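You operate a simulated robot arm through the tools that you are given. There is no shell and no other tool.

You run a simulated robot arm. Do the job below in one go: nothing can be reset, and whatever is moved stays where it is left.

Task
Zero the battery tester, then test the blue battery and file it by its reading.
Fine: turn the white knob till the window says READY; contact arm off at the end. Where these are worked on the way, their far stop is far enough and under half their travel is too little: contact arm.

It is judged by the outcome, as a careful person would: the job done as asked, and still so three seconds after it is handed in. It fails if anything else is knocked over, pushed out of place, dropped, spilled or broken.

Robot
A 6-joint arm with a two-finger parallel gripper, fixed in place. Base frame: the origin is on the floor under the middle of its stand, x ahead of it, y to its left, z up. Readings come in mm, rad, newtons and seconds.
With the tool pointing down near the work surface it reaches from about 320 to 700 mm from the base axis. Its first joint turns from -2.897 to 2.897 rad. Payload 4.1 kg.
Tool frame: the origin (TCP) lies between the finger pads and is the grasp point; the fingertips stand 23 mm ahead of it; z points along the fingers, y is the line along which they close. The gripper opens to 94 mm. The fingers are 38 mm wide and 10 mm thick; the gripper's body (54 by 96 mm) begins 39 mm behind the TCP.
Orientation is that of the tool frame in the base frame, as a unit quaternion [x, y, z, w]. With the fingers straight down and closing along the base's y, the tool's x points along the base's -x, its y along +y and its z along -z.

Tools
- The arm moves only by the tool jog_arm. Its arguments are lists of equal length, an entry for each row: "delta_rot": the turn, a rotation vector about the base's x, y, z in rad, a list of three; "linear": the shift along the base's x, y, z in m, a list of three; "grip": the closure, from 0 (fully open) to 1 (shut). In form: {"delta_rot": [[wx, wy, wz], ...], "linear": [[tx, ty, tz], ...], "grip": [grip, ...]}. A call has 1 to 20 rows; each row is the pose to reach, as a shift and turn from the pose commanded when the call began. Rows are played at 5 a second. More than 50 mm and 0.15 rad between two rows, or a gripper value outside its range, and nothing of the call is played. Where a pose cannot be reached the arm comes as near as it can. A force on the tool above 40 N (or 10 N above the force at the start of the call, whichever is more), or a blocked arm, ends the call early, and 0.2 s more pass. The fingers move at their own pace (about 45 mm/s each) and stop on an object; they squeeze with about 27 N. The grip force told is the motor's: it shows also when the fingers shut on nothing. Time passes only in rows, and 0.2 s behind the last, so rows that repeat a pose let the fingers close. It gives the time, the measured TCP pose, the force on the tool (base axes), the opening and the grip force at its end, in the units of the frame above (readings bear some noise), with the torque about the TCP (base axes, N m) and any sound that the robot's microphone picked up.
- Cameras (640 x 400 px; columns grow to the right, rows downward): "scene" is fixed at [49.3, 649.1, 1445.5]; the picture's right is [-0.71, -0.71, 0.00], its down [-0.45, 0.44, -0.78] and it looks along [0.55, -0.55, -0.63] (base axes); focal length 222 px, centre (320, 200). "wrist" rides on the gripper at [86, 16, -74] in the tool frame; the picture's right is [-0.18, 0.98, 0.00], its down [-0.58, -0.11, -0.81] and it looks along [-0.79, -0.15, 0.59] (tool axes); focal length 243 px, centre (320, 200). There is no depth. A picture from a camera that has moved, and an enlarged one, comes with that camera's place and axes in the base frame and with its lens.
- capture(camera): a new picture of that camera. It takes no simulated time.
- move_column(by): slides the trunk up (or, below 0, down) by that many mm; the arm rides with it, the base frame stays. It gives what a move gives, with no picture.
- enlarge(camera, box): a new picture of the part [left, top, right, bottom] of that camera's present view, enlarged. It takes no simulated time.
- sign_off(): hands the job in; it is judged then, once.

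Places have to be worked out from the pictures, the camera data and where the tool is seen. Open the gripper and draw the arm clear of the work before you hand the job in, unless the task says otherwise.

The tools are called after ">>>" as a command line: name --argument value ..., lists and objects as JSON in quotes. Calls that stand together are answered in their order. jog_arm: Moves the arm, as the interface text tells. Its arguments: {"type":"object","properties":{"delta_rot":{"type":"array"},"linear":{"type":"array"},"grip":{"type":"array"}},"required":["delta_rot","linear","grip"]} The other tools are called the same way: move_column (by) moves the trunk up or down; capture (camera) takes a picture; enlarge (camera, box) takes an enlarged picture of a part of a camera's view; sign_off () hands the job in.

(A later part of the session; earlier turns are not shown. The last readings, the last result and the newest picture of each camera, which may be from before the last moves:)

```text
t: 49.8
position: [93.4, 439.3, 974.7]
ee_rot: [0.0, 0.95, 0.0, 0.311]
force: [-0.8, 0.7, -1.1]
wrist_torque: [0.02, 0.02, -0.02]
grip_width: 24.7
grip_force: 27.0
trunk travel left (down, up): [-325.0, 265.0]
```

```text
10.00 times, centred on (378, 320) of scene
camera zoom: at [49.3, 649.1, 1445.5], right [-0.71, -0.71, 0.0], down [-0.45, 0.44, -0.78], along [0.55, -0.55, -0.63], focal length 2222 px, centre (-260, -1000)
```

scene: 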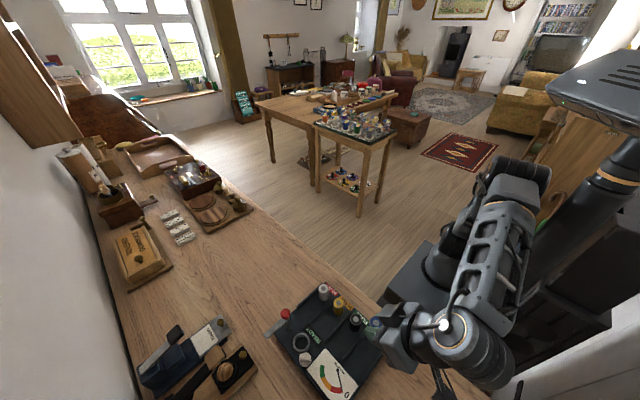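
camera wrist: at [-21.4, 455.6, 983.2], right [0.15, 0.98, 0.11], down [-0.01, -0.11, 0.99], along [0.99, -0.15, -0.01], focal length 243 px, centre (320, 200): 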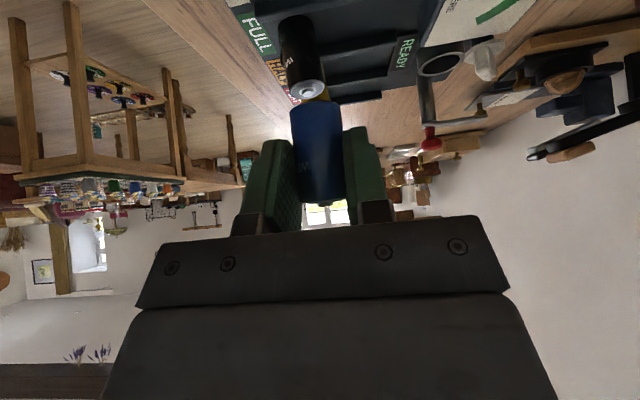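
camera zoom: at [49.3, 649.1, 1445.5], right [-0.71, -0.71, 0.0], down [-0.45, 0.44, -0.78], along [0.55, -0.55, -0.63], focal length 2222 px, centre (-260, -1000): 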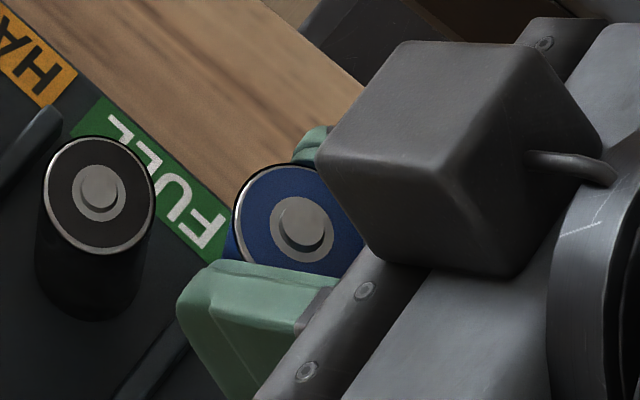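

The battery is upright within a few degrees, its axis at about (104.6, 439) and its bottom about 38 mm below the TCP. I shift −4 mm in x to the lane centre and lower 70 mm.

>>> jog_arm --delta_rot '[[0, 0, 0], [0, 0, 0], [0, 0, 0], [0, 0, 0], [0, 0, 0], [0, 0, 0], [0, 0, 0], [0, 0, 0]]' --linear '[[-0.004, 0, -0.005], [-0.004, 0, -0.017], [-0.004, 0, -0.03], [-0.004, 0, -0.043], [-0.004, 0, -0.055], [-0.004, 0, -0.065], [-0.004, 0, -0.07], [-0.004, 0, -0.07]]' --grip '[1, 1, 1, 1, 1, 1, 1, 1]'

>>> capture --camera "wrist"

>>> enlarge --camera "scene" --box '[330, 310, 410, 360]'

```text
t: 51.6
position: [89.2, 440.7, 906.6]
ee_rot: [0.0, 0.951, 0.0, 0.31]
force: [0.1, 0.0, -0.1]
wrist_torque: [0.02, 0.02, -0.02]
grip_width: 24.7
grip_force: 27.0
trunk travel left (down, up): [-325.0, 265.0]
```

```text
taken
camera wrist: at [-25.1, 456.1, 913.9], right [0.15, 0.98, 0.11], down [-0.01, -0.11, 0.99], along [0.99, -0.15, -0.01], focal length 243 px, centre (320, 200)
```

wrist: 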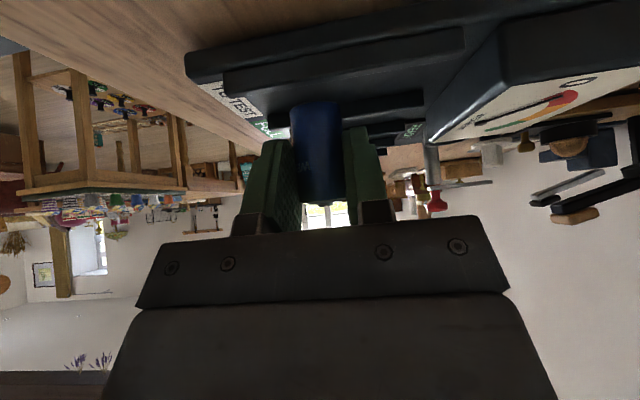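

```text
8.00 times, centred on (370, 335) of scene
camera zoom: at [49.3, 649.1, 1445.5], right [-0.71, -0.71, 0.0], down [-0.45, 0.44, -0.78], along [0.55, -0.55, -0.63], focal length 1778 px, centre (-80, -880)
```

zoom: 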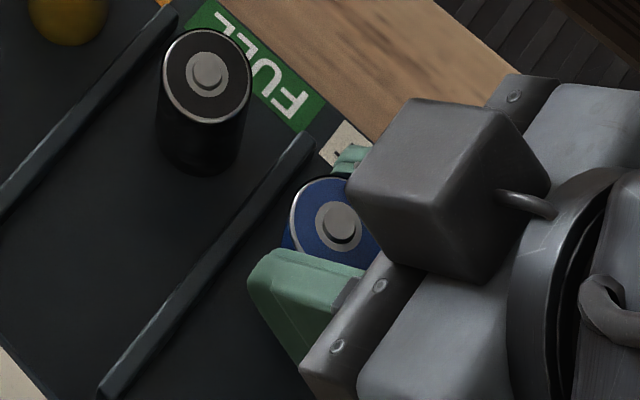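

Battery axis now at (100.6, 440). I lower another 9 mm in small steps and read the force.

>>> jog_arm --delta_rot '[[0, 0, 0], [0, 0, 0], [0, 0, 0], [0, 0, 0], [0, 0, 0], [0, 0, 0]]' --linear '[[0, 0, -0.002], [0, 0, -0.004], [0, 0, -0.006], [0, 0, -0.008], [0, 0, -0.009], [0, 0, -0.009]]' --grip '[1, 1, 1, 1, 1, 1]'

>>> enlarge --camera "wrist" --box '[240, 60, 400, 160]'

```text
t: 53.0
position: [89.8, 439.5, 895.7]
ee_rot: [0.0, 0.951, 0.0, 0.31]
force: [-0.1, 0.2, -0.6]
wrist_torque: [-0.04, 0.02, 0.0]
grip_width: 24.9
grip_force: 27.0
trunk travel left (down, up): [-325.0, 265.0]
```

```text
4.00 times, centred on (320, 110) of wrist
camera zoom: at [-24.3, 455.5, 903.9], right [0.15, 0.98, 0.11], down [-0.01, -0.11, 0.99], along [0.99, -0.15, -0.01], focal length 970 px, centre (320, 560)
```

zoom: 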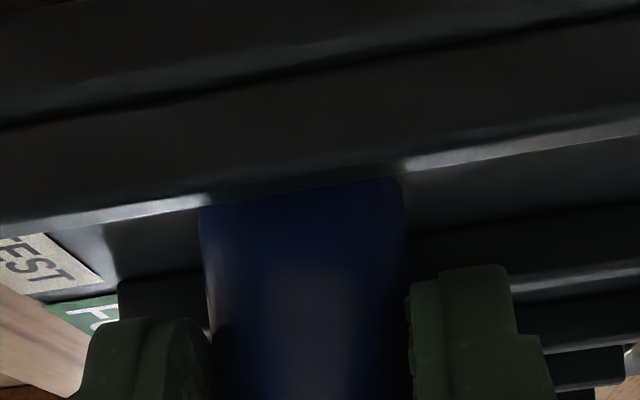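

No contact yet, with the bottom now below the rail top. I continue down in 1 mm steps.

>>> jog_arm --delta_rot '[[0, 0, 0], [0, 0, 0], [0, 0, 0], [0, 0, 0]]' --linear '[[0, 0, -0.001], [0, 0, -0.002], [0, 0, -0.003], [0, 0, -0.003]]' --grip '[1, 1, 1, 1]'

```text
t: 54.0
position: [89.5, 439.4, 894.2]
ee_rot: [0.0, 0.95, 0.003, 0.311]
force: [3.5, 3.4, 18.2]
wrist_torque: [0.16, -0.28, 0.03]
grip_width: 24.6
grip_force: 26.9
trunk travel left (down, up): [-325.0, 265.0]
```

Touchdown with 18 N. I ease up 2.5 mm to relieve it before releasing.

>>> jog_arm --delta_rot '[[0, 0, 0], [0, 0, 0]]' --linear '[[0, 0, 0.002], [0, 0, 0.002]]' --grip '[1, 1]'

>>> enlarge --camera "scene" --box '[330, 310, 410, 360]'

```text
t: 54.6
position: [89.2, 439.7, 894.4]
ee_rot: [0.001, 0.951, 0.0, 0.31]
force: [3.3, 0.0, 8.6]
wrist_torque: [0.05, -0.19, 0.03]
grip_width: 25.0
grip_force: 26.5
trunk travel left (down, up): [-325.0, 265.0]
```

```text
8.00 times, centred on (370, 335) of scene
camera zoom: at [49.3, 649.1, 1445.5], right [-0.71, -0.71, 0.0], down [-0.45, 0.44, -0.78], along [0.55, -0.55, -0.63], focal length 1778 px, centre (-80, -880)
```

zoom: 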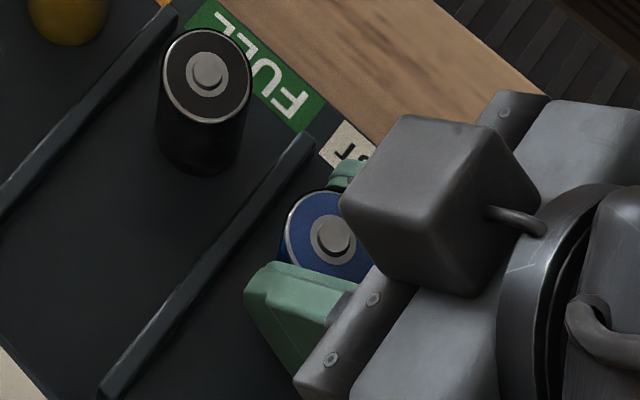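

Load is down to 8.6 N with the battery standing on the deck. I ease up 1 mm more and open slowly.

>>> jog_arm --delta_rot '[[0, 0, 0], [0, 0, 0], [0, 0, 0], [0, 0, 0], [0, 0, 0]]' --linear '[[0, 0, 0.001], [0, 0, 0.0012], [0, 0, 0.0012], [0, 0, 0.0012], [0, 0, 0.0012]]' --grip '[1.0, 0.71, 0.66, 0.58, 0.55]'

>>> enlarge --camera "wrist" --box '[240, 80, 400, 230]'

>>> enlarge --camera "scene" --box '[330, 310, 410, 360]'

```text
t: 55.8
position: [90.8, 440.0, 895.8]
ee_rot: [0.0, 0.951, 0.0, 0.31]
force: [0.2, -0.1, 0.9]
wrist_torque: [0.0, 0.01, -0.01]
grip_width: 42.2
grip_force: 0.1
trunk travel left (down, up): [-325.0, 265.0]
```

```text
2.67 times, centred on (320, 155) of wrist
camera zoom: at [-24.3, 455.9, 903.9], right [0.15, 0.98, 0.11], down [-0.01, -0.11, 0.99], along [0.99, -0.15, -0.01], focal length 647 px, centre (320, 320)
```

zoom: 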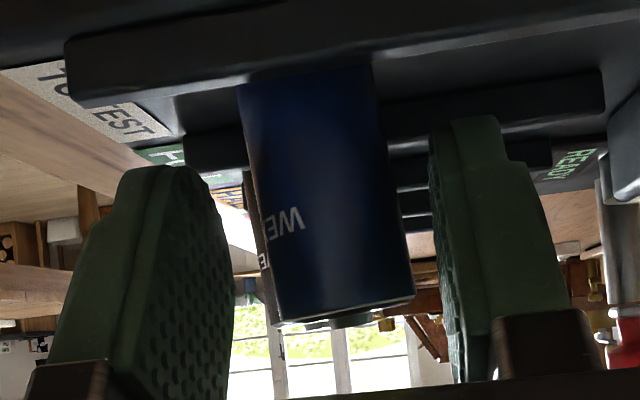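

```text
8.00 times, centred on (370, 335) of scene
camera zoom: at [49.3, 649.1, 1445.5], right [-0.71, -0.71, 0.0], down [-0.45, 0.44, -0.78], along [0.55, -0.55, -0.63], focal length 1778 px, centre (-80, -880)
```

zoom: 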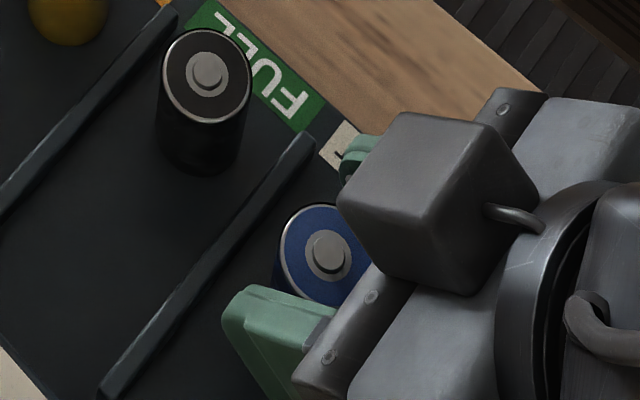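

Released, with the battery standing in the lane. I retract along the tool's own axis, up and toward −x, and then check it.

>>> jog_arm --delta_rot '[[0, 0, 0], [0, 0, 0], [0, 0, 0], [0, 0, 0], [0, 0, 0], [0, 0, 0]]' --linear '[[-0.004, 0, 0.006], [-0.012, 0, 0.017], [-0.021, 0, 0.03], [-0.03, 0, 0.045], [-0.04, 0, 0.06], [-0.045, 0, 0.08]]' --grip '[0.52, 0.5, 0.5, 0.5, 0.5, 0.5]'

>>> enlarge --camera "wrist" --box '[200, 0, 440, 150]'

>>> enlarge --camera "scene" --box '[330, 310, 410, 360]'

```text
t: 57.2
position: [45.0, 439.4, 977.1]
ee_rot: [0.0, 0.951, 0.0, 0.31]
force: [-0.6, -0.7, 0.0]
wrist_torque: [-0.01, -0.01, 0.03]
grip_width: 47.2
grip_force: 0.1
trunk travel left (down, up): [-325.0, 265.0]
```

```text
2.67 times, centred on (320, 75) of wrist
camera zoom: at [-70.0, 455.7, 984.8], right [0.15, 0.98, 0.11], down [-0.01, -0.11, 0.99], along [0.99, -0.15, -0.01], focal length 647 px, centre (320, 533)
```

zoom: 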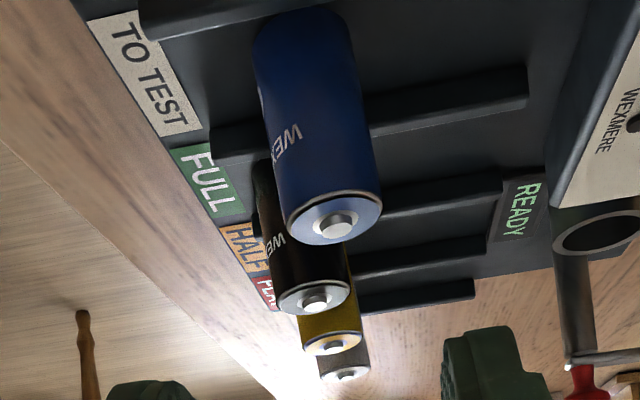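

```text
8.00 times, centred on (370, 335) of scene
camera zoom: at [49.3, 649.1, 1445.5], right [-0.71, -0.71, 0.0], down [-0.45, 0.44, -0.78], along [0.55, -0.55, -0.63], focal length 1778 px, centre (-80, -880)
```

zoom: 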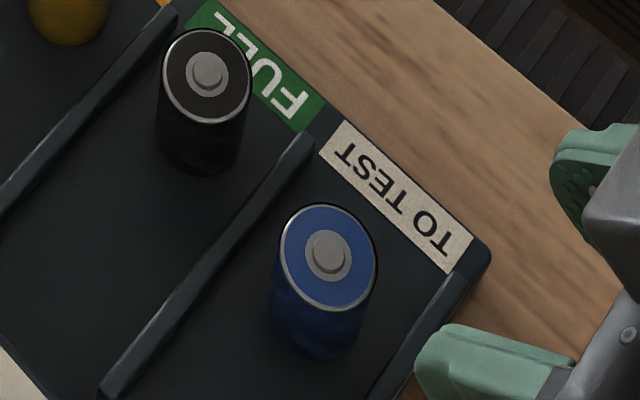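

The blue battery stands upright in the TO TEST lane at about (100, 442). Fresh triangulation puts the deck at z≈856, so the earlier insertion was about 3.7 mm off in x. I bring the tool back to vertical above the battery.

>>> jog_arm --delta_rot '[[0, 0.1, 0], [0, 0.2, 0], [0, 0.3, 0], [0, 0.4, 0], [0, 0.5, 0], [0, 0.58, 0], [0, 0.629, 0], [0, 0.629, 0]]' --linear '[[0.009, 0, 0], [0.018, 0.001, 0], [0.027, 0.001, 0], [0.036, 0.002, 0], [0.045, 0.002, 0], [0.052, 0.003, 0], [0.056, 0.003, -0.01], [0.056, 0.003, -0.02]]' --grip '[0.5, 0.5, 0.5, 0.5, 0.5, 0.5, 0.5, 0.5]'

>>> capture --camera "wrist"

>>> enlarge --camera "wrist" --box '[250, 50, 410, 150]'

```text
t: 59.0
position: [101.8, 442.4, 956.2]
ee_rot: [0.001, 1.0, -0.001, 0.0]
force: [0.0, 1.0, 1.0]
wrist_torque: [-0.04, 0.0, 0.02]
grip_width: 46.9
grip_force: 0.0
trunk travel left (down, up): [-325.0, 265.0]
```

```text
taken
camera wrist: at [13.7, 457.3, 1029.7], right [0.18, 0.98, 0.0], down [0.58, -0.11, 0.81], along [0.79, -0.15, -0.59], focal length 243 px, centre (320, 200)
```

wrist: 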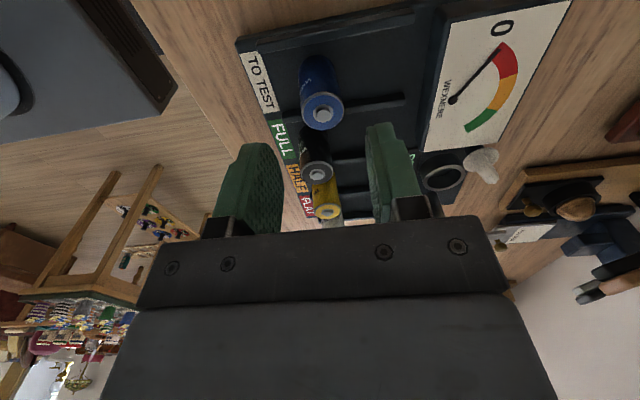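

```text
4.00 times, centred on (330, 100) of wrist
camera zoom: at [13.7, 457.3, 1029.7], right [0.18, 0.98, 0.0], down [0.58, -0.11, 0.81], along [0.79, -0.15, -0.59], focal length 970 px, centre (280, 600)
```

zoom: 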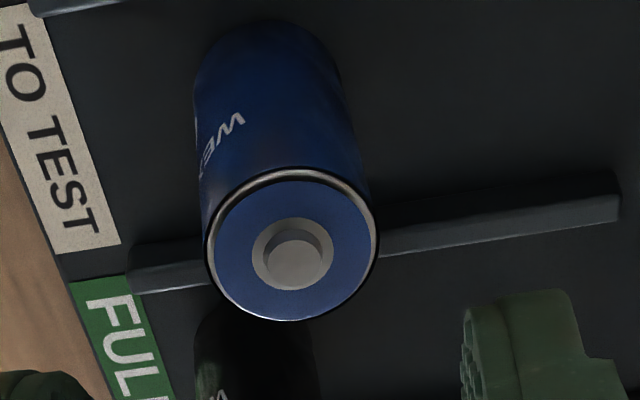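

With the nub top at z≈905.5 (a 50 mm battery on an 855.5 deck), the battery axis is at about (99, 443.8). I correct by (−0.8, +2.3) mm and descend to about z=893.

>>> jog_arm --delta_rot '[[0, 0, 0], [0, 0, 0], [0, 0, 0], [0, 0, 0], [0, 0, 0], [0, 0, 0], [0, 0, 0], [0, 0, 0]]' --linear '[[-0.0008, 0.0023, -0.005], [-0.0008, 0.0023, -0.017], [-0.0008, 0.0023, -0.029], [-0.0008, 0.0023, -0.04], [-0.0008, 0.0023, -0.05], [-0.0008, 0.0023, -0.058], [-0.0008, 0.0023, -0.0627], [-0.0008, 0.0023, -0.0627]]' --grip '[0.5, 0.5, 0.5, 0.5, 0.5, 0.5, 0.5, 0.5]'

>>> enlarge --camera "wrist" --box '[224, 100, 416, 220]'

```text
t: 60.8
position: [99.7, 443.8, 894.9]
ee_rot: [0.0, 1.0, 0.0, 0.001]
force: [-0.3, -0.1, 0.5]
wrist_torque: [0.01, 0.02, 0.0]
grip_width: 47.1
grip_force: 0.1
trunk travel left (down, up): [-325.0, 265.0]
```

```text
3.33 times, centred on (320, 160) of wrist
camera zoom: at [11.2, 459.9, 967.3], right [0.18, 0.98, 0.0], down [0.58, -0.11, 0.81], along [0.79, -0.15, -0.59], focal length 809 px, centre (320, 333)
```

zoom: 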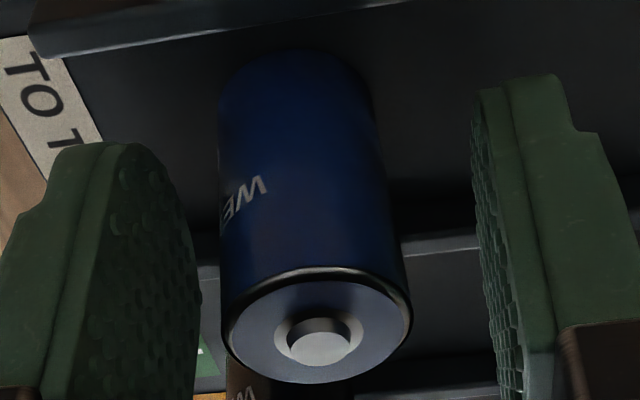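

The battery is centred between the pads. I close slowly and grip.

>>> jog_arm --delta_rot '[[0, 0, 0], [0, 0, 0], [0, 0, 0], [0, 0, 0], [0, 0, 0], [0, 0, 0], [0, 0, 0], [0, 0, 0], [0, 0, 0]]' --linear '[[0, 0, 0], [0, 0, 0], [0, 0, 0], [0, 0, 0], [0, 0, 0], [0, 0, 0], [0, 0, 0], [0, 0, 0], [0, 0, 0]]' --grip '[0.58, 0.64, 0.69, 0.72, 0.75, 0.8, 0.9, 1.0, 1.0]'

>>> enlarge --camera "wrist" --box '[224, 100, 416, 220]'

```text
t: 62.8
position: [99.3, 444.4, 894.0]
ee_rot: [0.0, 1.0, 0.0, 0.0]
force: [-0.2, -0.5, 0.8]
wrist_torque: [0.04, -0.02, -0.01]
grip_width: 25.1
grip_force: 26.8
trunk travel left (down, up): [-325.0, 265.0]
```

```text
3.33 times, centred on (320, 160) of wrist
camera zoom: at [11.2, 459.9, 967.5], right [0.18, 0.98, 0.0], down [0.58, -0.11, 0.81], along [0.79, -0.15, -0.59], focal length 809 px, centre (320, 333)
```

zoom: 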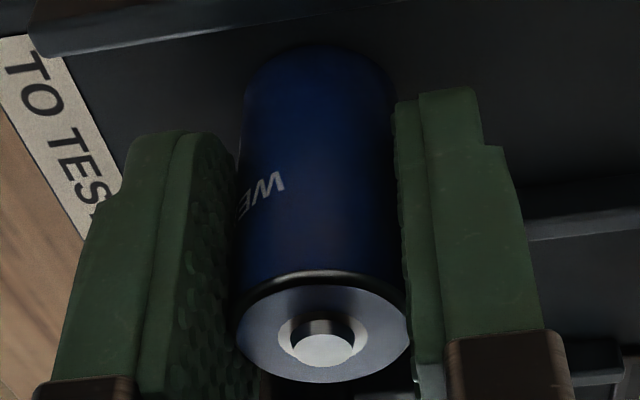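

Gripped at 25.1 mm. I lift slowly to about z=965.

>>> jog_arm --delta_rot '[[0, 0, 0], [0, 0, 0], [0, 0, 0], [0, 0, 0], [0, 0, 0], [0, 0, 0], [0, 0, 0], [0, 0, 0], [0, 0, 0], [0, 0, 0]]' --linear '[[0, 0, 0.001], [0, 0, 0.004], [0, 0, 0.008], [0, 0, 0.015], [0, 0, 0.025], [0, 0, 0.037], [0, 0, 0.05], [0, 0, 0.062], [0, 0, 0.068], [0, 0, 0.068]]' --grip '[1, 1, 1, 1, 1, 1, 1, 1, 1, 1]'

>>> capture --camera "wrist"

```text
t: 65.0
position: [100.7, 444.7, 962.2]
ee_rot: [0.0, 1.0, 0.0, 0.002]
force: [-0.4, 0.1, -0.8]
wrist_torque: [-0.02, 0.01, -0.03]
grip_width: 24.8
grip_force: 27.2
trunk travel left (down, up): [-325.0, 265.0]
```

```text
taken
camera wrist: at [13.2, 460.8, 1036.0], right [0.18, 0.98, 0.0], down [0.58, -0.11, 0.81], along [0.79, -0.15, -0.59], focal length 243 px, centre (320, 200)
```

wrist: 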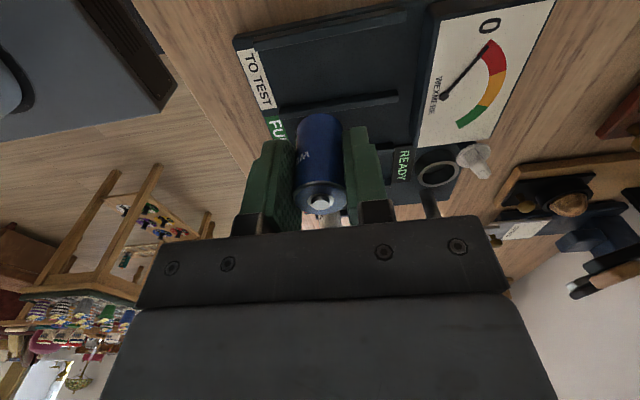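

It is held well. I re-measure the cup in the scene view in case it shifted, before carrying the battery over.

>>> enlarge --camera "scene" --box '[280, 325, 328, 355]'

>>> enlarge --camera "scene" --box '[270, 290, 398, 370]'

```text
13.33 times, centred on (304, 340) of scene
camera zoom: at [49.3, 649.1, 1445.5], right [-0.71, -0.71, 0.0], down [-0.45, 0.44, -0.78], along [0.55, -0.55, -0.63], focal length 2963 px, centre (533, -1667)
```

zoom: 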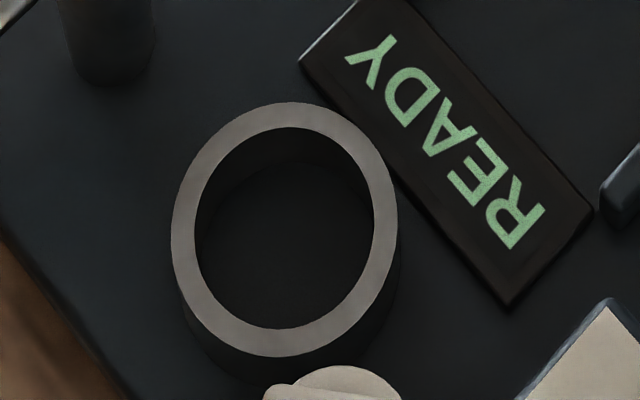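

```text
5.00 times, centred on (334, 330) of scene
camera zoom: at [49.3, 649.1, 1445.5], right [-0.71, -0.71, 0.0], down [-0.45, 0.44, -0.78], along [0.55, -0.55, -0.63], focal length 1111 px, centre (250, -450)
```

zoom: 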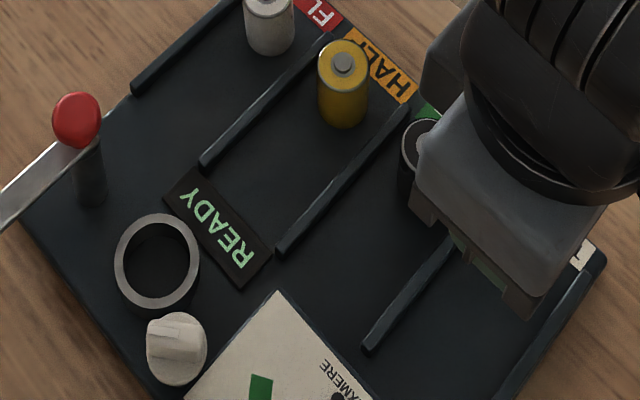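

The cup hasn't moved since (centre ≈(215, 544.5)). I carry the battery over it at the same height.

>>> jog_arm --delta_rot '[[0, 0, 0], [0, 0, 0], [0, 0, 0], [0, 0, 0], [0, 0, 0], [0, 0, 0], [0, 0, 0], [0, 0, 0], [0, 0, 0], [0, 0, 0]]' --linear '[[0.007, 0.006, 0], [0.02, 0.017, 0], [0.036, 0.03, 0], [0.052, 0.044, 0], [0.069, 0.059, 0], [0.086, 0.074, 0], [0.101, 0.087, 0], [0.111, 0.095, 0], [0.116, 0.0997, 0], [0.116, 0.0997, 0]]' --grip '[1, 1, 1, 1, 1, 1, 1, 1, 1, 1]'

>>> enlarge --camera "wrist" --box '[240, 40, 400, 140]'

```text
t: 67.2
position: [217.3, 542.5, 962.0]
ee_rot: [0.0, 1.0, 0.0, 0.0]
force: [0.7, 0.0, -0.8]
wrist_torque: [-0.01, 0.0, -0.06]
grip_width: 24.9
grip_force: 27.0
trunk travel left (down, up): [-325.0, 265.0]
```

```text
4.00 times, centred on (320, 90) of wrist
camera zoom: at [129.8, 559.7, 1035.7], right [0.18, 0.98, 0.0], down [0.58, -0.11, 0.81], along [0.79, -0.15, -0.59], focal length 970 px, centre (320, 640)
```

zoom: 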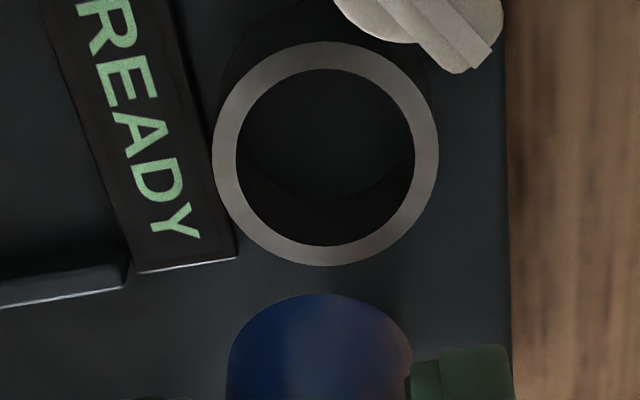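

I shift +1.1 mm in y and lower until the bottom is a few mm above the rim for a same-height comparison.

>>> jog_arm --delta_rot '[[0, 0, 0], [0, 0, 0], [0, 0, 0], [0, 0, 0], [0, 0, 0], [0, 0, 0], [0, 0, 0]]' --linear '[[0, 0.0011, -0.005], [0, 0.0011, -0.015], [0, 0.0011, -0.026], [0, 0.0011, -0.036], [0, 0.0011, -0.043], [0, 0.0011, -0.047], [0, 0.0011, -0.047]]' --grip '[1, 1, 1, 1, 1, 1, 1]'

>>> enlarge --camera "wrist" --box '[264, 80, 376, 150]'

>>> enlarge --camera "scene" --box '[280, 325, 328, 355]'

```text
t: 68.8
position: [217.1, 545.8, 914.4]
ee_rot: [0.0, 1.0, -0.001, 0.0]
force: [0.1, -0.5, -0.3]
wrist_torque: [0.02, -0.03, 0.03]
grip_width: 25.2
grip_force: 27.1
trunk travel left (down, up): [-325.0, 265.0]
```

```text
5.71 times, centred on (320, 115) of wrist
camera zoom: at [128.9, 561.9, 987.8], right [0.18, 0.98, 0.0], down [0.58, -0.11, 0.81], along [0.79, -0.15, -0.59], focal length 1386 px, centre (320, 686)
```

zoom: 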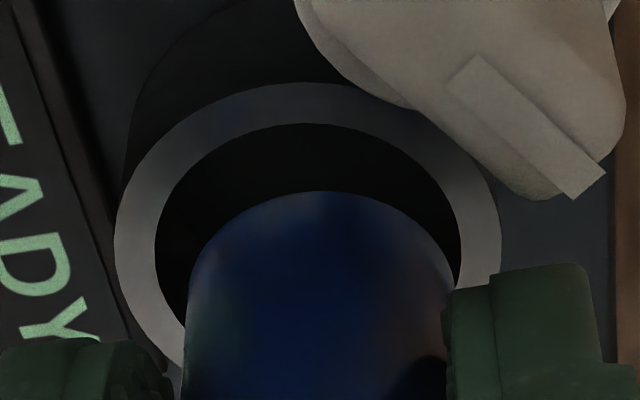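

```text
13.33 times, centred on (304, 340) of scene
camera zoom: at [49.3, 649.1, 1445.5], right [-0.71, -0.71, 0.0], down [-0.45, 0.44, -0.78], along [0.55, -0.55, -0.63], focal length 2963 px, centre (533, -1667)
```

zoom: 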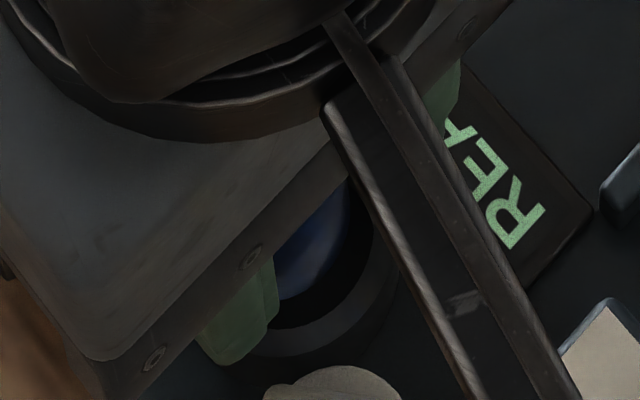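

Comparing with the rim, the battery is about 1.6 mm too far in +x and 1.1 mm too far in +y. I correct both, lower 3 mm more and recheck.

>>> jog_arm --delta_rot '[[0, 0, 0], [0, 0, 0], [0, 0, 0], [0, 0, 0]]' --linear '[[-0.0008, -0.0006, 0], [-0.0016, -0.0011, -0.001], [-0.0016, -0.0011, -0.003], [-0.0016, -0.0011, -0.003]]' --grip '[1, 1, 1, 1]'

>>> enlarge --camera "wrist" --box '[264, 80, 376, 150]'

```text
t: 69.8
position: [215.4, 544.7, 910.9]
ee_rot: [0.0, 1.0, 0.001, 0.001]
force: [-0.6, -0.7, -0.8]
wrist_torque: [0.0, -0.02, 0.02]
grip_width: 25.1
grip_force: 27.2
trunk travel left (down, up): [-325.0, 265.0]
```

```text
5.71 times, centred on (320, 115) of wrist
camera zoom: at [127.3, 560.2, 984.6], right [0.18, 0.98, 0.0], down [0.58, -0.11, 0.81], along [0.79, -0.15, -0.59], focal length 1386 px, centre (320, 686)
```

zoom: 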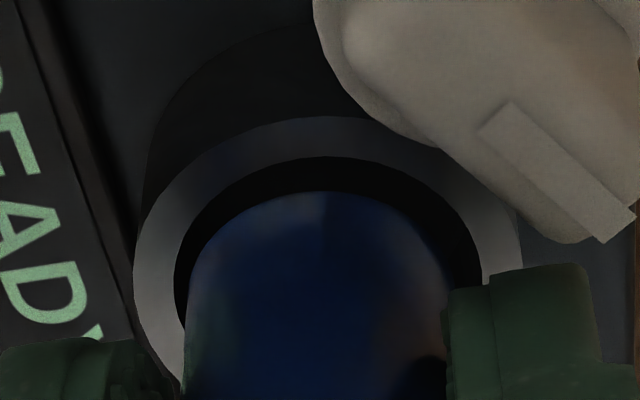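

Now x is good to about 0.3 mm and y needs about +0.7 mm. I correct and lower 3 mm, watching the force.

>>> jog_arm --delta_rot '[[0, 0, 0], [0, 0, 0], [0, 0, 0], [0, 0, 0], [0, 0, 0]]' --linear '[[-0.0001, 0.0007, 0], [-0.0001, 0.0007, -0.001], [-0.0001, 0.0007, -0.002], [-0.0001, 0.0007, -0.003], [-0.0001, 0.0007, -0.003]]' --grip '[1, 1, 1, 1, 1]'

>>> enlarge --camera "wrist" --box '[264, 80, 376, 150]'

```text
t: 71.0
position: [214.2, 545.7, 908.7]
ee_rot: [0.0, 1.0, 0.0, 0.0]
force: [1.0, -0.3, -0.9]
wrist_torque: [-0.01, -0.02, 0.0]
grip_width: 24.9
grip_force: 26.8
trunk travel left (down, up): [-325.0, 265.0]
```

```text
5.71 times, centred on (320, 115) of wrist
camera zoom: at [126.7, 560.8, 982.2], right [0.18, 0.98, 0.0], down [0.58, -0.11, 0.81], along [0.79, -0.15, -0.59], focal length 1386 px, centre (320, 686)
```

zoom: 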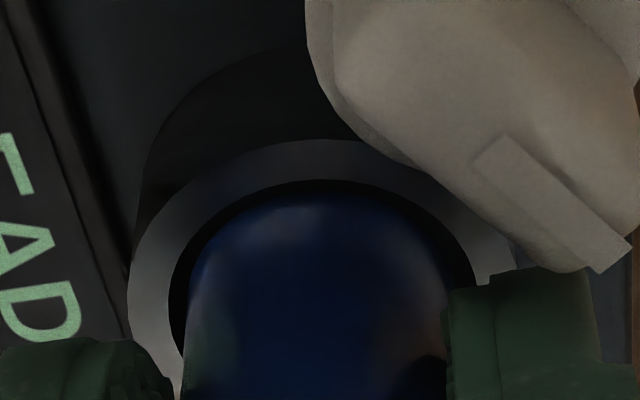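

Nearly at rim level with no contact; I nudge +0.5 mm in x and lower 4 mm more.

>>> jog_arm --delta_rot '[[0, 0, 0], [0, 0, 0], [0, 0, 0], [0, 0, 0], [0, 0, 0], [0, 0, 0]]' --linear '[[0.0006, 0.0001, 0], [0.0006, 0.0001, -0.001], [0.0006, 0.0001, -0.002], [0.0006, 0.0001, -0.003], [0.0006, 0.0001, -0.004], [0.0006, 0.0001, -0.004]]' --grip '[1, 1, 1, 1, 1, 1]'

>>> enlarge --camera "wrist" --box '[264, 80, 376, 150]'

```text
t: 72.4
position: [214.6, 544.8, 904.9]
ee_rot: [0.0, 1.0, 0.0, 0.001]
force: [0.7, -0.1, -1.6]
wrist_torque: [-0.01, -0.01, 0.02]
grip_width: 25.2
grip_force: 26.7
trunk travel left (down, up): [-325.0, 265.0]
```

```text
5.71 times, centred on (320, 115) of wrist
camera zoom: at [127.3, 560.6, 978.0], right [0.18, 0.98, 0.0], down [0.58, -0.11, 0.81], along [0.79, -0.15, -0.59], focal length 1386 px, centre (320, 686)
```

zoom: 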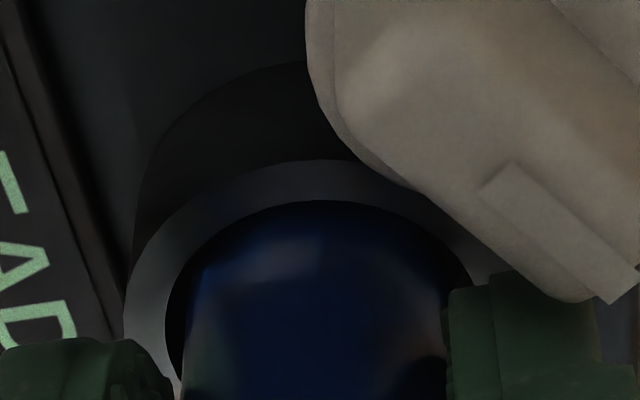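

The foot is now inside the rim with no contact force. I lower 7 mm more in 1 mm steps.

>>> jog_arm --delta_rot '[[0, 0, 0], [0, 0, 0], [0, 0, 0], [0, 0, 0], [0, 0, 0], [0, 0, 0], [0, 0, 0], [0, 0, 0]]' --linear '[[0, 0, -0.001], [0, 0, -0.002], [0, 0, -0.003], [0, 0, -0.004], [0, 0, -0.005], [0, 0, -0.006], [0, 0, -0.007], [0, 0, -0.007]]' --grip '[1, 1, 1, 1, 1, 1, 1, 1]'

>>> enlarge --camera "wrist" --box '[240, 90, 400, 190]'

```text
t: 74.2
position: [214.9, 546.8, 897.5]
ee_rot: [0.0, 1.0, 0.001, 0.001]
force: [0.4, -0.4, -1.6]
wrist_torque: [0.03, -0.02, 0.01]
grip_width: 25.0
grip_force: 27.6
trunk travel left (down, up): [-325.0, 265.0]
```

```text
4.00 times, centred on (320, 140) of wrist
camera zoom: at [126.9, 561.6, 970.8], right [0.18, 0.98, 0.0], down [0.58, -0.11, 0.81], along [0.79, -0.15, -0.59], focal length 970 px, centre (320, 440)
```

zoom: 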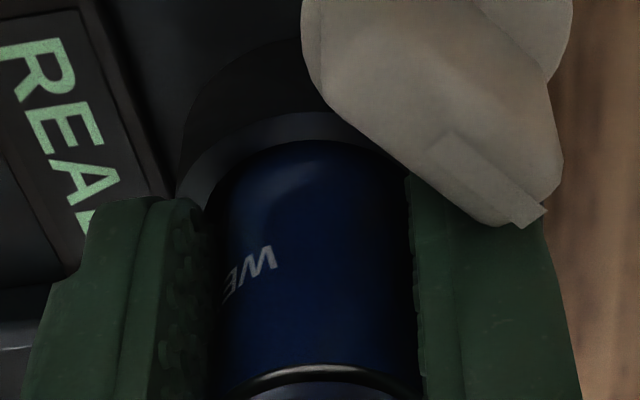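

Still no contact, with the foot about 12 mm inside the cup. I lower 1 mm more, release gently and let it settle.

>>> jog_arm --delta_rot '[[0, 0, 0], [0, 0, 0], [0, 0, 0], [0, 0, 0], [0, 0, 0], [0, 0, 0]]' --linear '[[0, 0, -0.001], [0, 0, -0.001], [0, 0, -0.001], [0, 0, -0.001], [0, 0, -0.001], [0, 0, -0.001]]' --grip '[1.0, 0.72, 0.7, 0.67, 0.64, 0.64]'

>>> enlarge --camera "wrist" --box '[240, 100, 400, 200]'

```text
t: 75.6
position: [215.4, 545.9, 897.2]
ee_rot: [-0.001, 1.0, 0.0, 0.002]
force: [-0.6, 0.6, -0.8]
wrist_torque: [-0.02, -0.01, 0.01]
grip_width: 34.0
grip_force: 0.0
trunk travel left (down, up): [-325.0, 265.0]
```

```text
4.00 times, centred on (320, 150) of wrist
camera zoom: at [127.3, 561.3, 969.8], right [0.18, 0.98, 0.0], down [0.58, -0.11, 0.81], along [0.79, -0.15, -0.59], focal length 970 px, centre (320, 400)
```

zoom: 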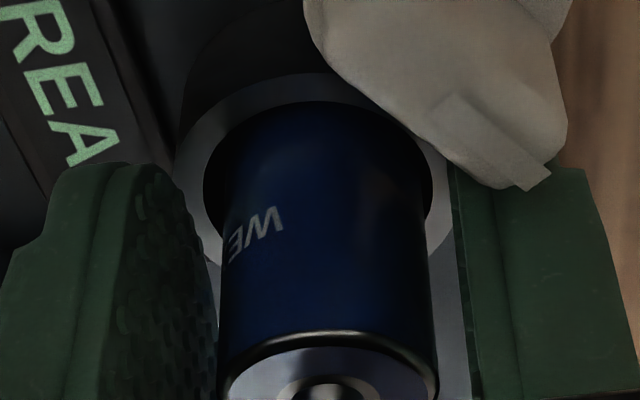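

The battery has settled upright inside the cup with an even gap all round. I rise straight up clear of it.

>>> jog_arm --delta_rot '[[0, 0, 0], [0, 0, 0], [0, 0, 0], [0, 0, 0], [0, 0, 0], [0, 0, 0]]' --linear '[[0, 0, 0.006], [0, 0, 0.02], [0, 0, 0.04], [0, 0, 0.065], [0, 0, 0.095], [0, 0, 0.1]]' --grip '[0.62, 0.62, 0.62, 0.62, 0.62, 0.62]'

>>> enlarge --camera "wrist" --box '[250, 30, 410, 130]'

>>> capture --camera "wrist"

```text
t: 77.0
position: [213.2, 544.7, 997.5]
ee_rot: [0.0, 1.0, 0.0, 0.002]
force: [-0.5, 0.2, -0.7]
wrist_torque: [-0.03, 0.01, 0.0]
grip_width: 35.7
grip_force: 0.0
trunk travel left (down, up): [-325.0, 265.0]
```

```text
4.00 times, centred on (330, 80) of wrist
camera zoom: at [126.0, 561.6, 1070.4], right [0.18, 0.98, 0.0], down [0.58, -0.11, 0.81], along [0.79, -0.15, -0.59], focal length 970 px, centre (280, 680)
```

zoom: 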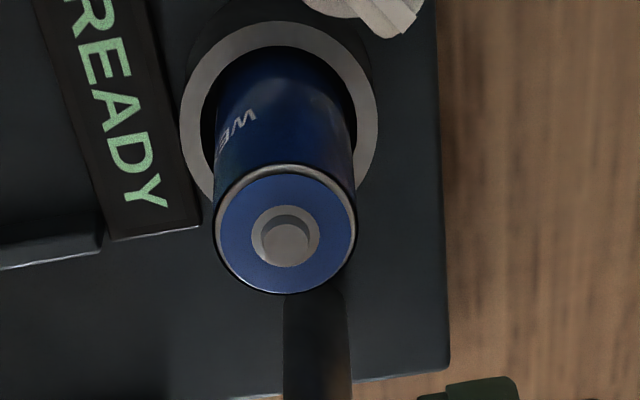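

```text
taken
camera wrist: at [126.0, 561.6, 1070.4], right [0.18, 0.98, 0.0], down [0.58, -0.11, 0.81], along [0.79, -0.15, -0.59], focal length 243 px, centre (320, 200)
```

wrist: 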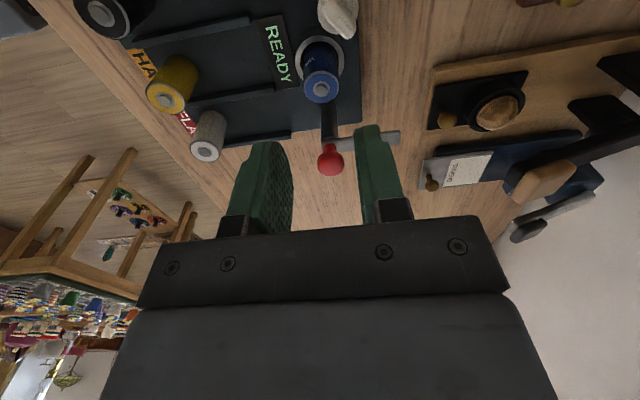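

The battery is upright in the cup and the window reads READY. Next is the contact arm: its red knob sits right on the pivot, so I'll grip that and twist. I zoom in to measure it.

>>> enlarge --camera "wrist" --box '[272, 110, 400, 190]'

>>> enlarge --camera "scene" --box '[256, 295, 336, 345]'

```text
5.00 times, centred on (336, 150) of wrist
camera zoom: at [126.0, 561.6, 1070.4], right [0.18, 0.98, 0.0], down [0.58, -0.11, 0.81], along [0.79, -0.15, -0.59], focal length 1213 px, centre (240, 450)
```

zoom: 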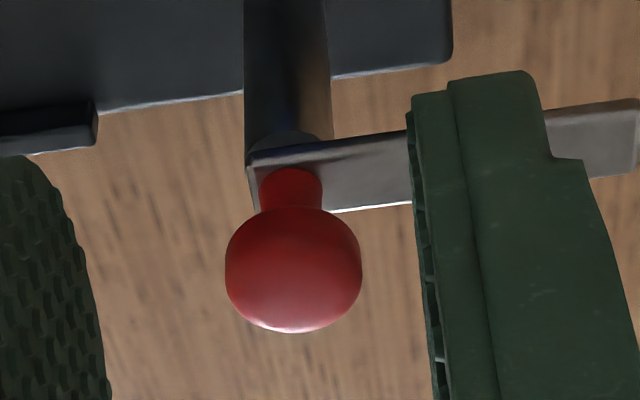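

```text
8.00 times, centred on (296, 320) of scene
camera zoom: at [49.3, 649.1, 1445.5], right [-0.71, -0.71, 0.0], down [-0.45, 0.44, -0.78], along [0.55, -0.55, -0.63], focal length 1778 px, centre (512, -760)
```

zoom: 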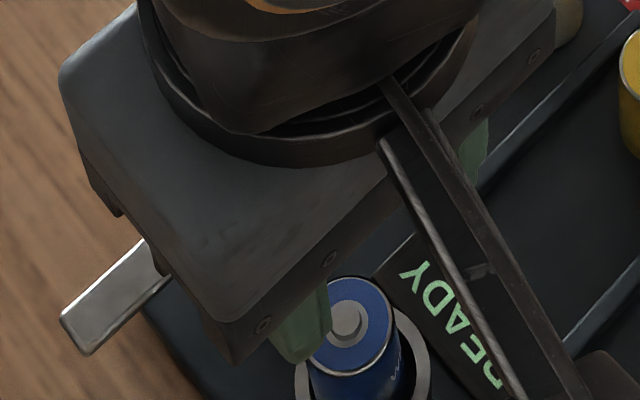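

The red knob is at (266.1, 544.1, 931), radius 11. I move above it, keeping the fingers closing along y and well above the knob.

>>> jog_arm --delta_rot '[[0, 0, 0], [0, 0, 0], [0, 0, 0], [0, 0, 0], [0, 0, 0], [0, 0, 0]]' --linear '[[0.01, 0, 0], [0.025, -0.001, 0], [0.04, -0.001, 0], [0.05, -0.0015, -0.005], [0.054, -0.0015, -0.011], [0.054, -0.0015, -0.011]]' --grip '[0.6, 0.58, 0.58, 0.58, 0.58, 0.58]'

>>> enlarge --camera "wrist" --box '[240, 80, 400, 180]'

>>> enlarge --camera "scene" --box '[256, 295, 352, 355]'

```text
t: 78.4
position: [268.1, 542.2, 986.8]
ee_rot: [0.0, 1.0, 0.0, 0.001]
force: [0.6, 0.4, -1.2]
wrist_torque: [0.01, -0.01, -0.01]
grip_width: 39.4
grip_force: 0.0
trunk travel left (down, up): [-325.0, 265.0]
```

```text
4.00 times, centred on (320, 130) of wrist
camera zoom: at [180.7, 559.5, 1059.6], right [0.18, 0.98, 0.0], down [0.58, -0.11, 0.81], along [0.79, -0.15, -0.59], focal length 970 px, centre (320, 480)
```

zoom: 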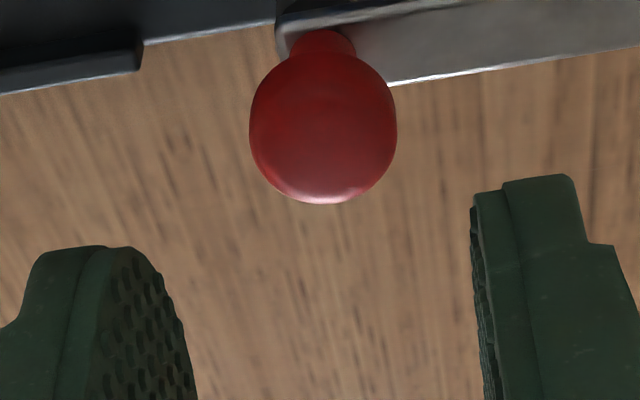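

```text
6.67 times, centred on (304, 325) of scene
camera zoom: at [49.3, 649.1, 1445.5], right [-0.71, -0.71, 0.0], down [-0.45, 0.44, -0.78], along [0.55, -0.55, -0.63], focal length 1482 px, centre (427, -633)
```

zoom: 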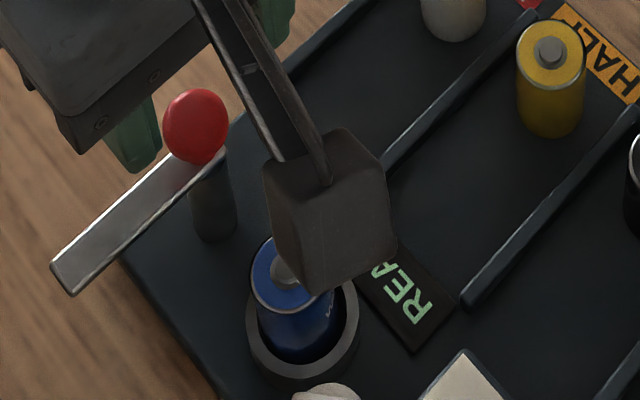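

The knob is within about 1 mm of the tool axis. I correct by −1.2 mm in x and +0.4 mm in y, then descend around it with tips staying above the blade.

>>> jog_arm --delta_rot '[[0, 0, 0], [0, 0, 0], [0, 0, 0], [0, 0, 0], [0, 0, 0], [0, 0, 0], [0, 0, 0]]' --linear '[[-0.0012, 0.0004, -0.005], [-0.0012, 0.0004, -0.017], [-0.0012, 0.0004, -0.029], [-0.0012, 0.0004, -0.04], [-0.0012, 0.0004, -0.047], [-0.0012, 0.0004, -0.051], [-0.0012, 0.0004, -0.051]]' --grip '[0.58, 0.58, 0.58, 0.58, 0.58, 0.58, 0.58]'

>>> enlarge --camera "wrist" --box '[224, 100, 416, 220]'

>>> enlarge --camera "scene" --box '[256, 295, 352, 355]'

```text
t: 80.0
position: [269.0, 544.2, 938.0]
ee_rot: [0.001, 1.0, 0.003, 0.002]
force: [1.2, 1.3, 16.7]
wrist_torque: [0.39, 0.13, 0.03]
grip_width: 39.8
grip_force: 0.6
trunk travel left (down, up): [-325.0, 265.0]
```

```text
3.33 times, centred on (320, 160) of wrist
camera zoom: at [180.3, 558.8, 1011.1], right [0.18, 0.98, 0.01], down [0.58, -0.11, 0.81], along [0.79, -0.15, -0.59], focal length 809 px, centre (320, 333)
```

zoom: 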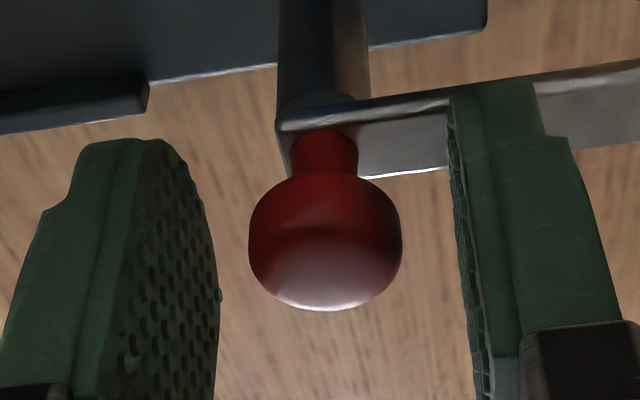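

```text
6.67 times, centred on (304, 325) of scene
camera zoom: at [49.3, 649.1, 1445.5], right [-0.71, -0.71, 0.0], down [-0.45, 0.44, -0.78], along [0.55, -0.55, -0.63], focal length 1482 px, centre (427, -633)
```

zoom: 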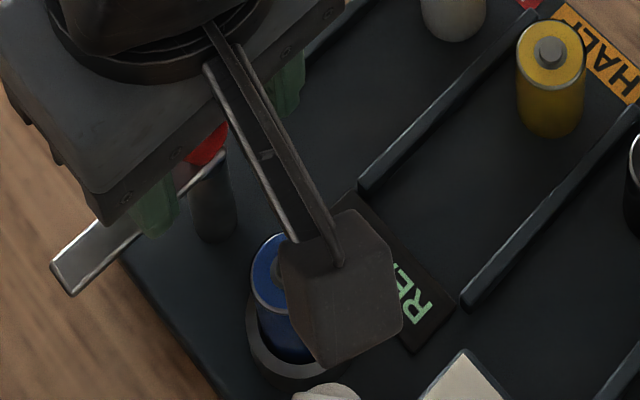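

The +y finger is resting on the blade (17 N), so the blade top is at z≈914. I raise 6 mm to clear it.

>>> jog_arm --delta_rot '[[0, 0, 0], [0, 0, 0], [0, 0, 0]]' --linear '[[0, 0, 0.003], [0, 0, 0.006], [0, 0, 0.006]]' --grip '[0.58, 0.58, 0.58]'

>>> enlarge --camera "wrist" --box '[224, 100, 416, 220]'

```text
t: 80.8
position: [268.6, 544.3, 940.4]
ee_rot: [0.0, 1.0, -0.001, 0.0]
force: [-0.3, -0.1, -0.9]
wrist_torque: [-0.03, 0.03, 0.02]
grip_width: 39.4
grip_force: 0.1
trunk travel left (down, up): [-325.0, 265.0]
```

```text
3.33 times, centred on (320, 160) of wrist
camera zoom: at [180.7, 560.1, 1012.8], right [0.18, 0.98, 0.0], down [0.58, -0.11, 0.81], along [0.79, -0.15, -0.59], focal length 809 px, centre (320, 333)
```

zoom: 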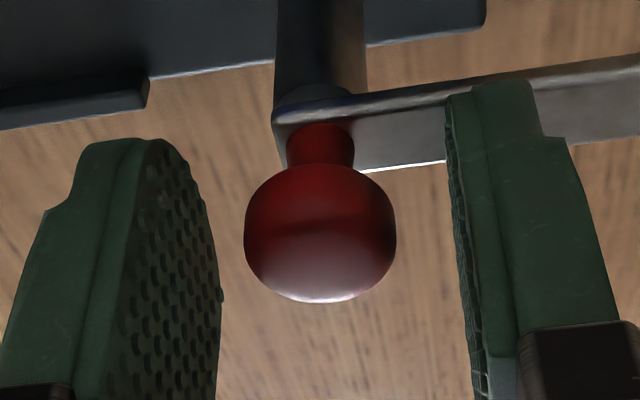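

Clear and aligned with the knob. I close on the red knob.

>>> jog_arm --delta_rot '[[0, 0, 0], [0, 0, 0], [0, 0, 0], [0, 0, 0], [0, 0, 0], [0, 0, 0], [0, 0, 0]]' --linear '[[0, 0, 0], [0, 0, 0], [0, 0, 0], [0, 0, 0], [0, 0, 0], [0, 0, 0], [0, 0, 0]]' --grip '[0.65, 0.7, 0.74, 0.78, 0.85, 1.0, 1.0]'

>>> enlarge --camera "wrist" --box '[224, 100, 416, 220]'

```text
t: 82.4
position: [267.5, 543.7, 940.7]
ee_rot: [-0.001, 1.0, 0.0, 0.0]
force: [0.7, 1.9, 0.3]
wrist_torque: [0.02, -0.02, 0.02]
grip_width: 21.1
grip_force: 27.2
trunk travel left (down, up): [-325.0, 265.0]
```

```text
3.33 times, centred on (320, 160) of wrist
camera zoom: at [180.7, 560.3, 1013.8], right [0.18, 0.98, 0.0], down [0.58, -0.11, 0.81], along [0.79, -0.15, -0.59], focal length 809 px, centre (320, 333)
```

zoom: 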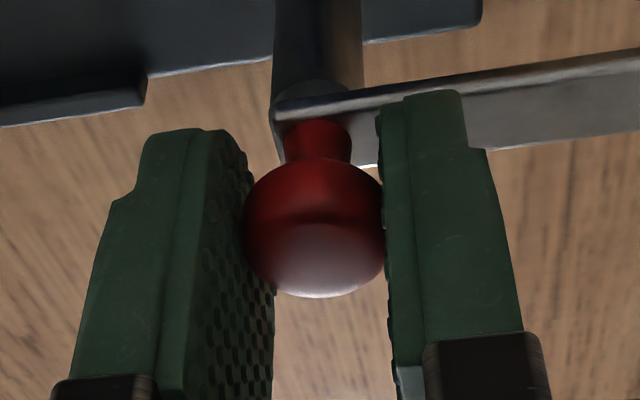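

Gripped at 21 mm. I twist counter-clockwise by 0.3 rad first, to see whether the blade follows.

>>> jog_arm --delta_rot '[[0, 0, 0.08], [0, 0, 0.16], [0, 0, 0.24], [0, 0, 0.3], [0, 0, 0.3]]' --linear '[[0, 0, 0], [0, 0, 0], [0, 0, 0], [0, 0, 0], [0, 0, 0]]' --grip '[1, 1, 1, 1, 1]'

>>> capture --camera "wrist"

>>> enlarge --camera "scene" --box '[240, 285, 368, 365]'

```text
t: 83.6
position: [268.0, 543.9, 940.9]
ee_rot: [-0.149, 0.989, -0.001, 0.0]
force: [2.5, 1.6, -0.1]
wrist_torque: [0.0, -0.19, -0.03]
grip_width: 20.8
grip_force: 27.0
trunk travel left (down, up): [-325.0, 265.0]
```

```text
taken
camera wrist: at [180.1, 533.7, 1014.0], right [-0.11, 0.99, 0.0], down [0.59, 0.07, 0.81], along [0.8, 0.09, -0.59], focal length 243 px, centre (320, 200)
```

wrist: 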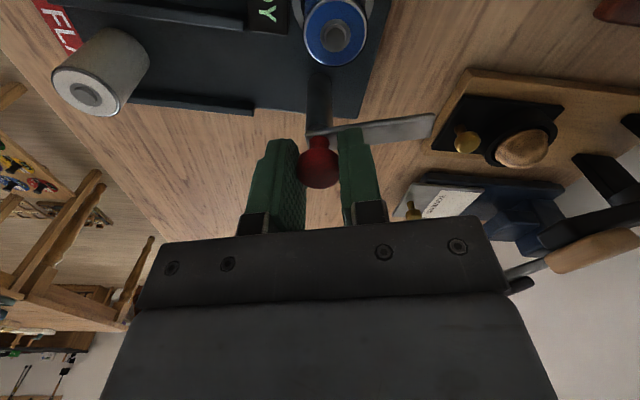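

```text
5.00 times, centred on (304, 325) of scene
camera zoom: at [49.3, 649.1, 1445.5], right [-0.71, -0.71, 0.0], down [-0.45, 0.44, -0.78], along [0.55, -0.55, -0.63], focal length 1111 px, centre (400, -425)
```

zoom: 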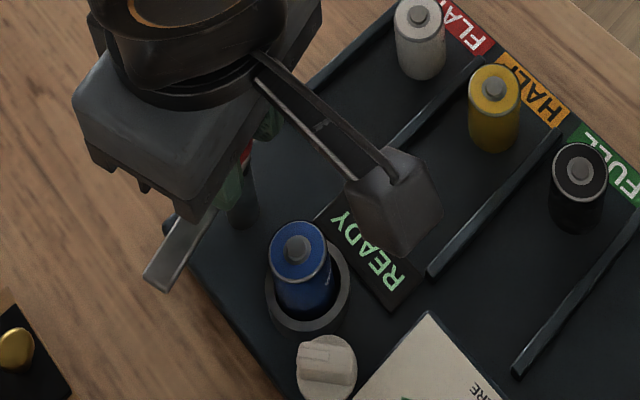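

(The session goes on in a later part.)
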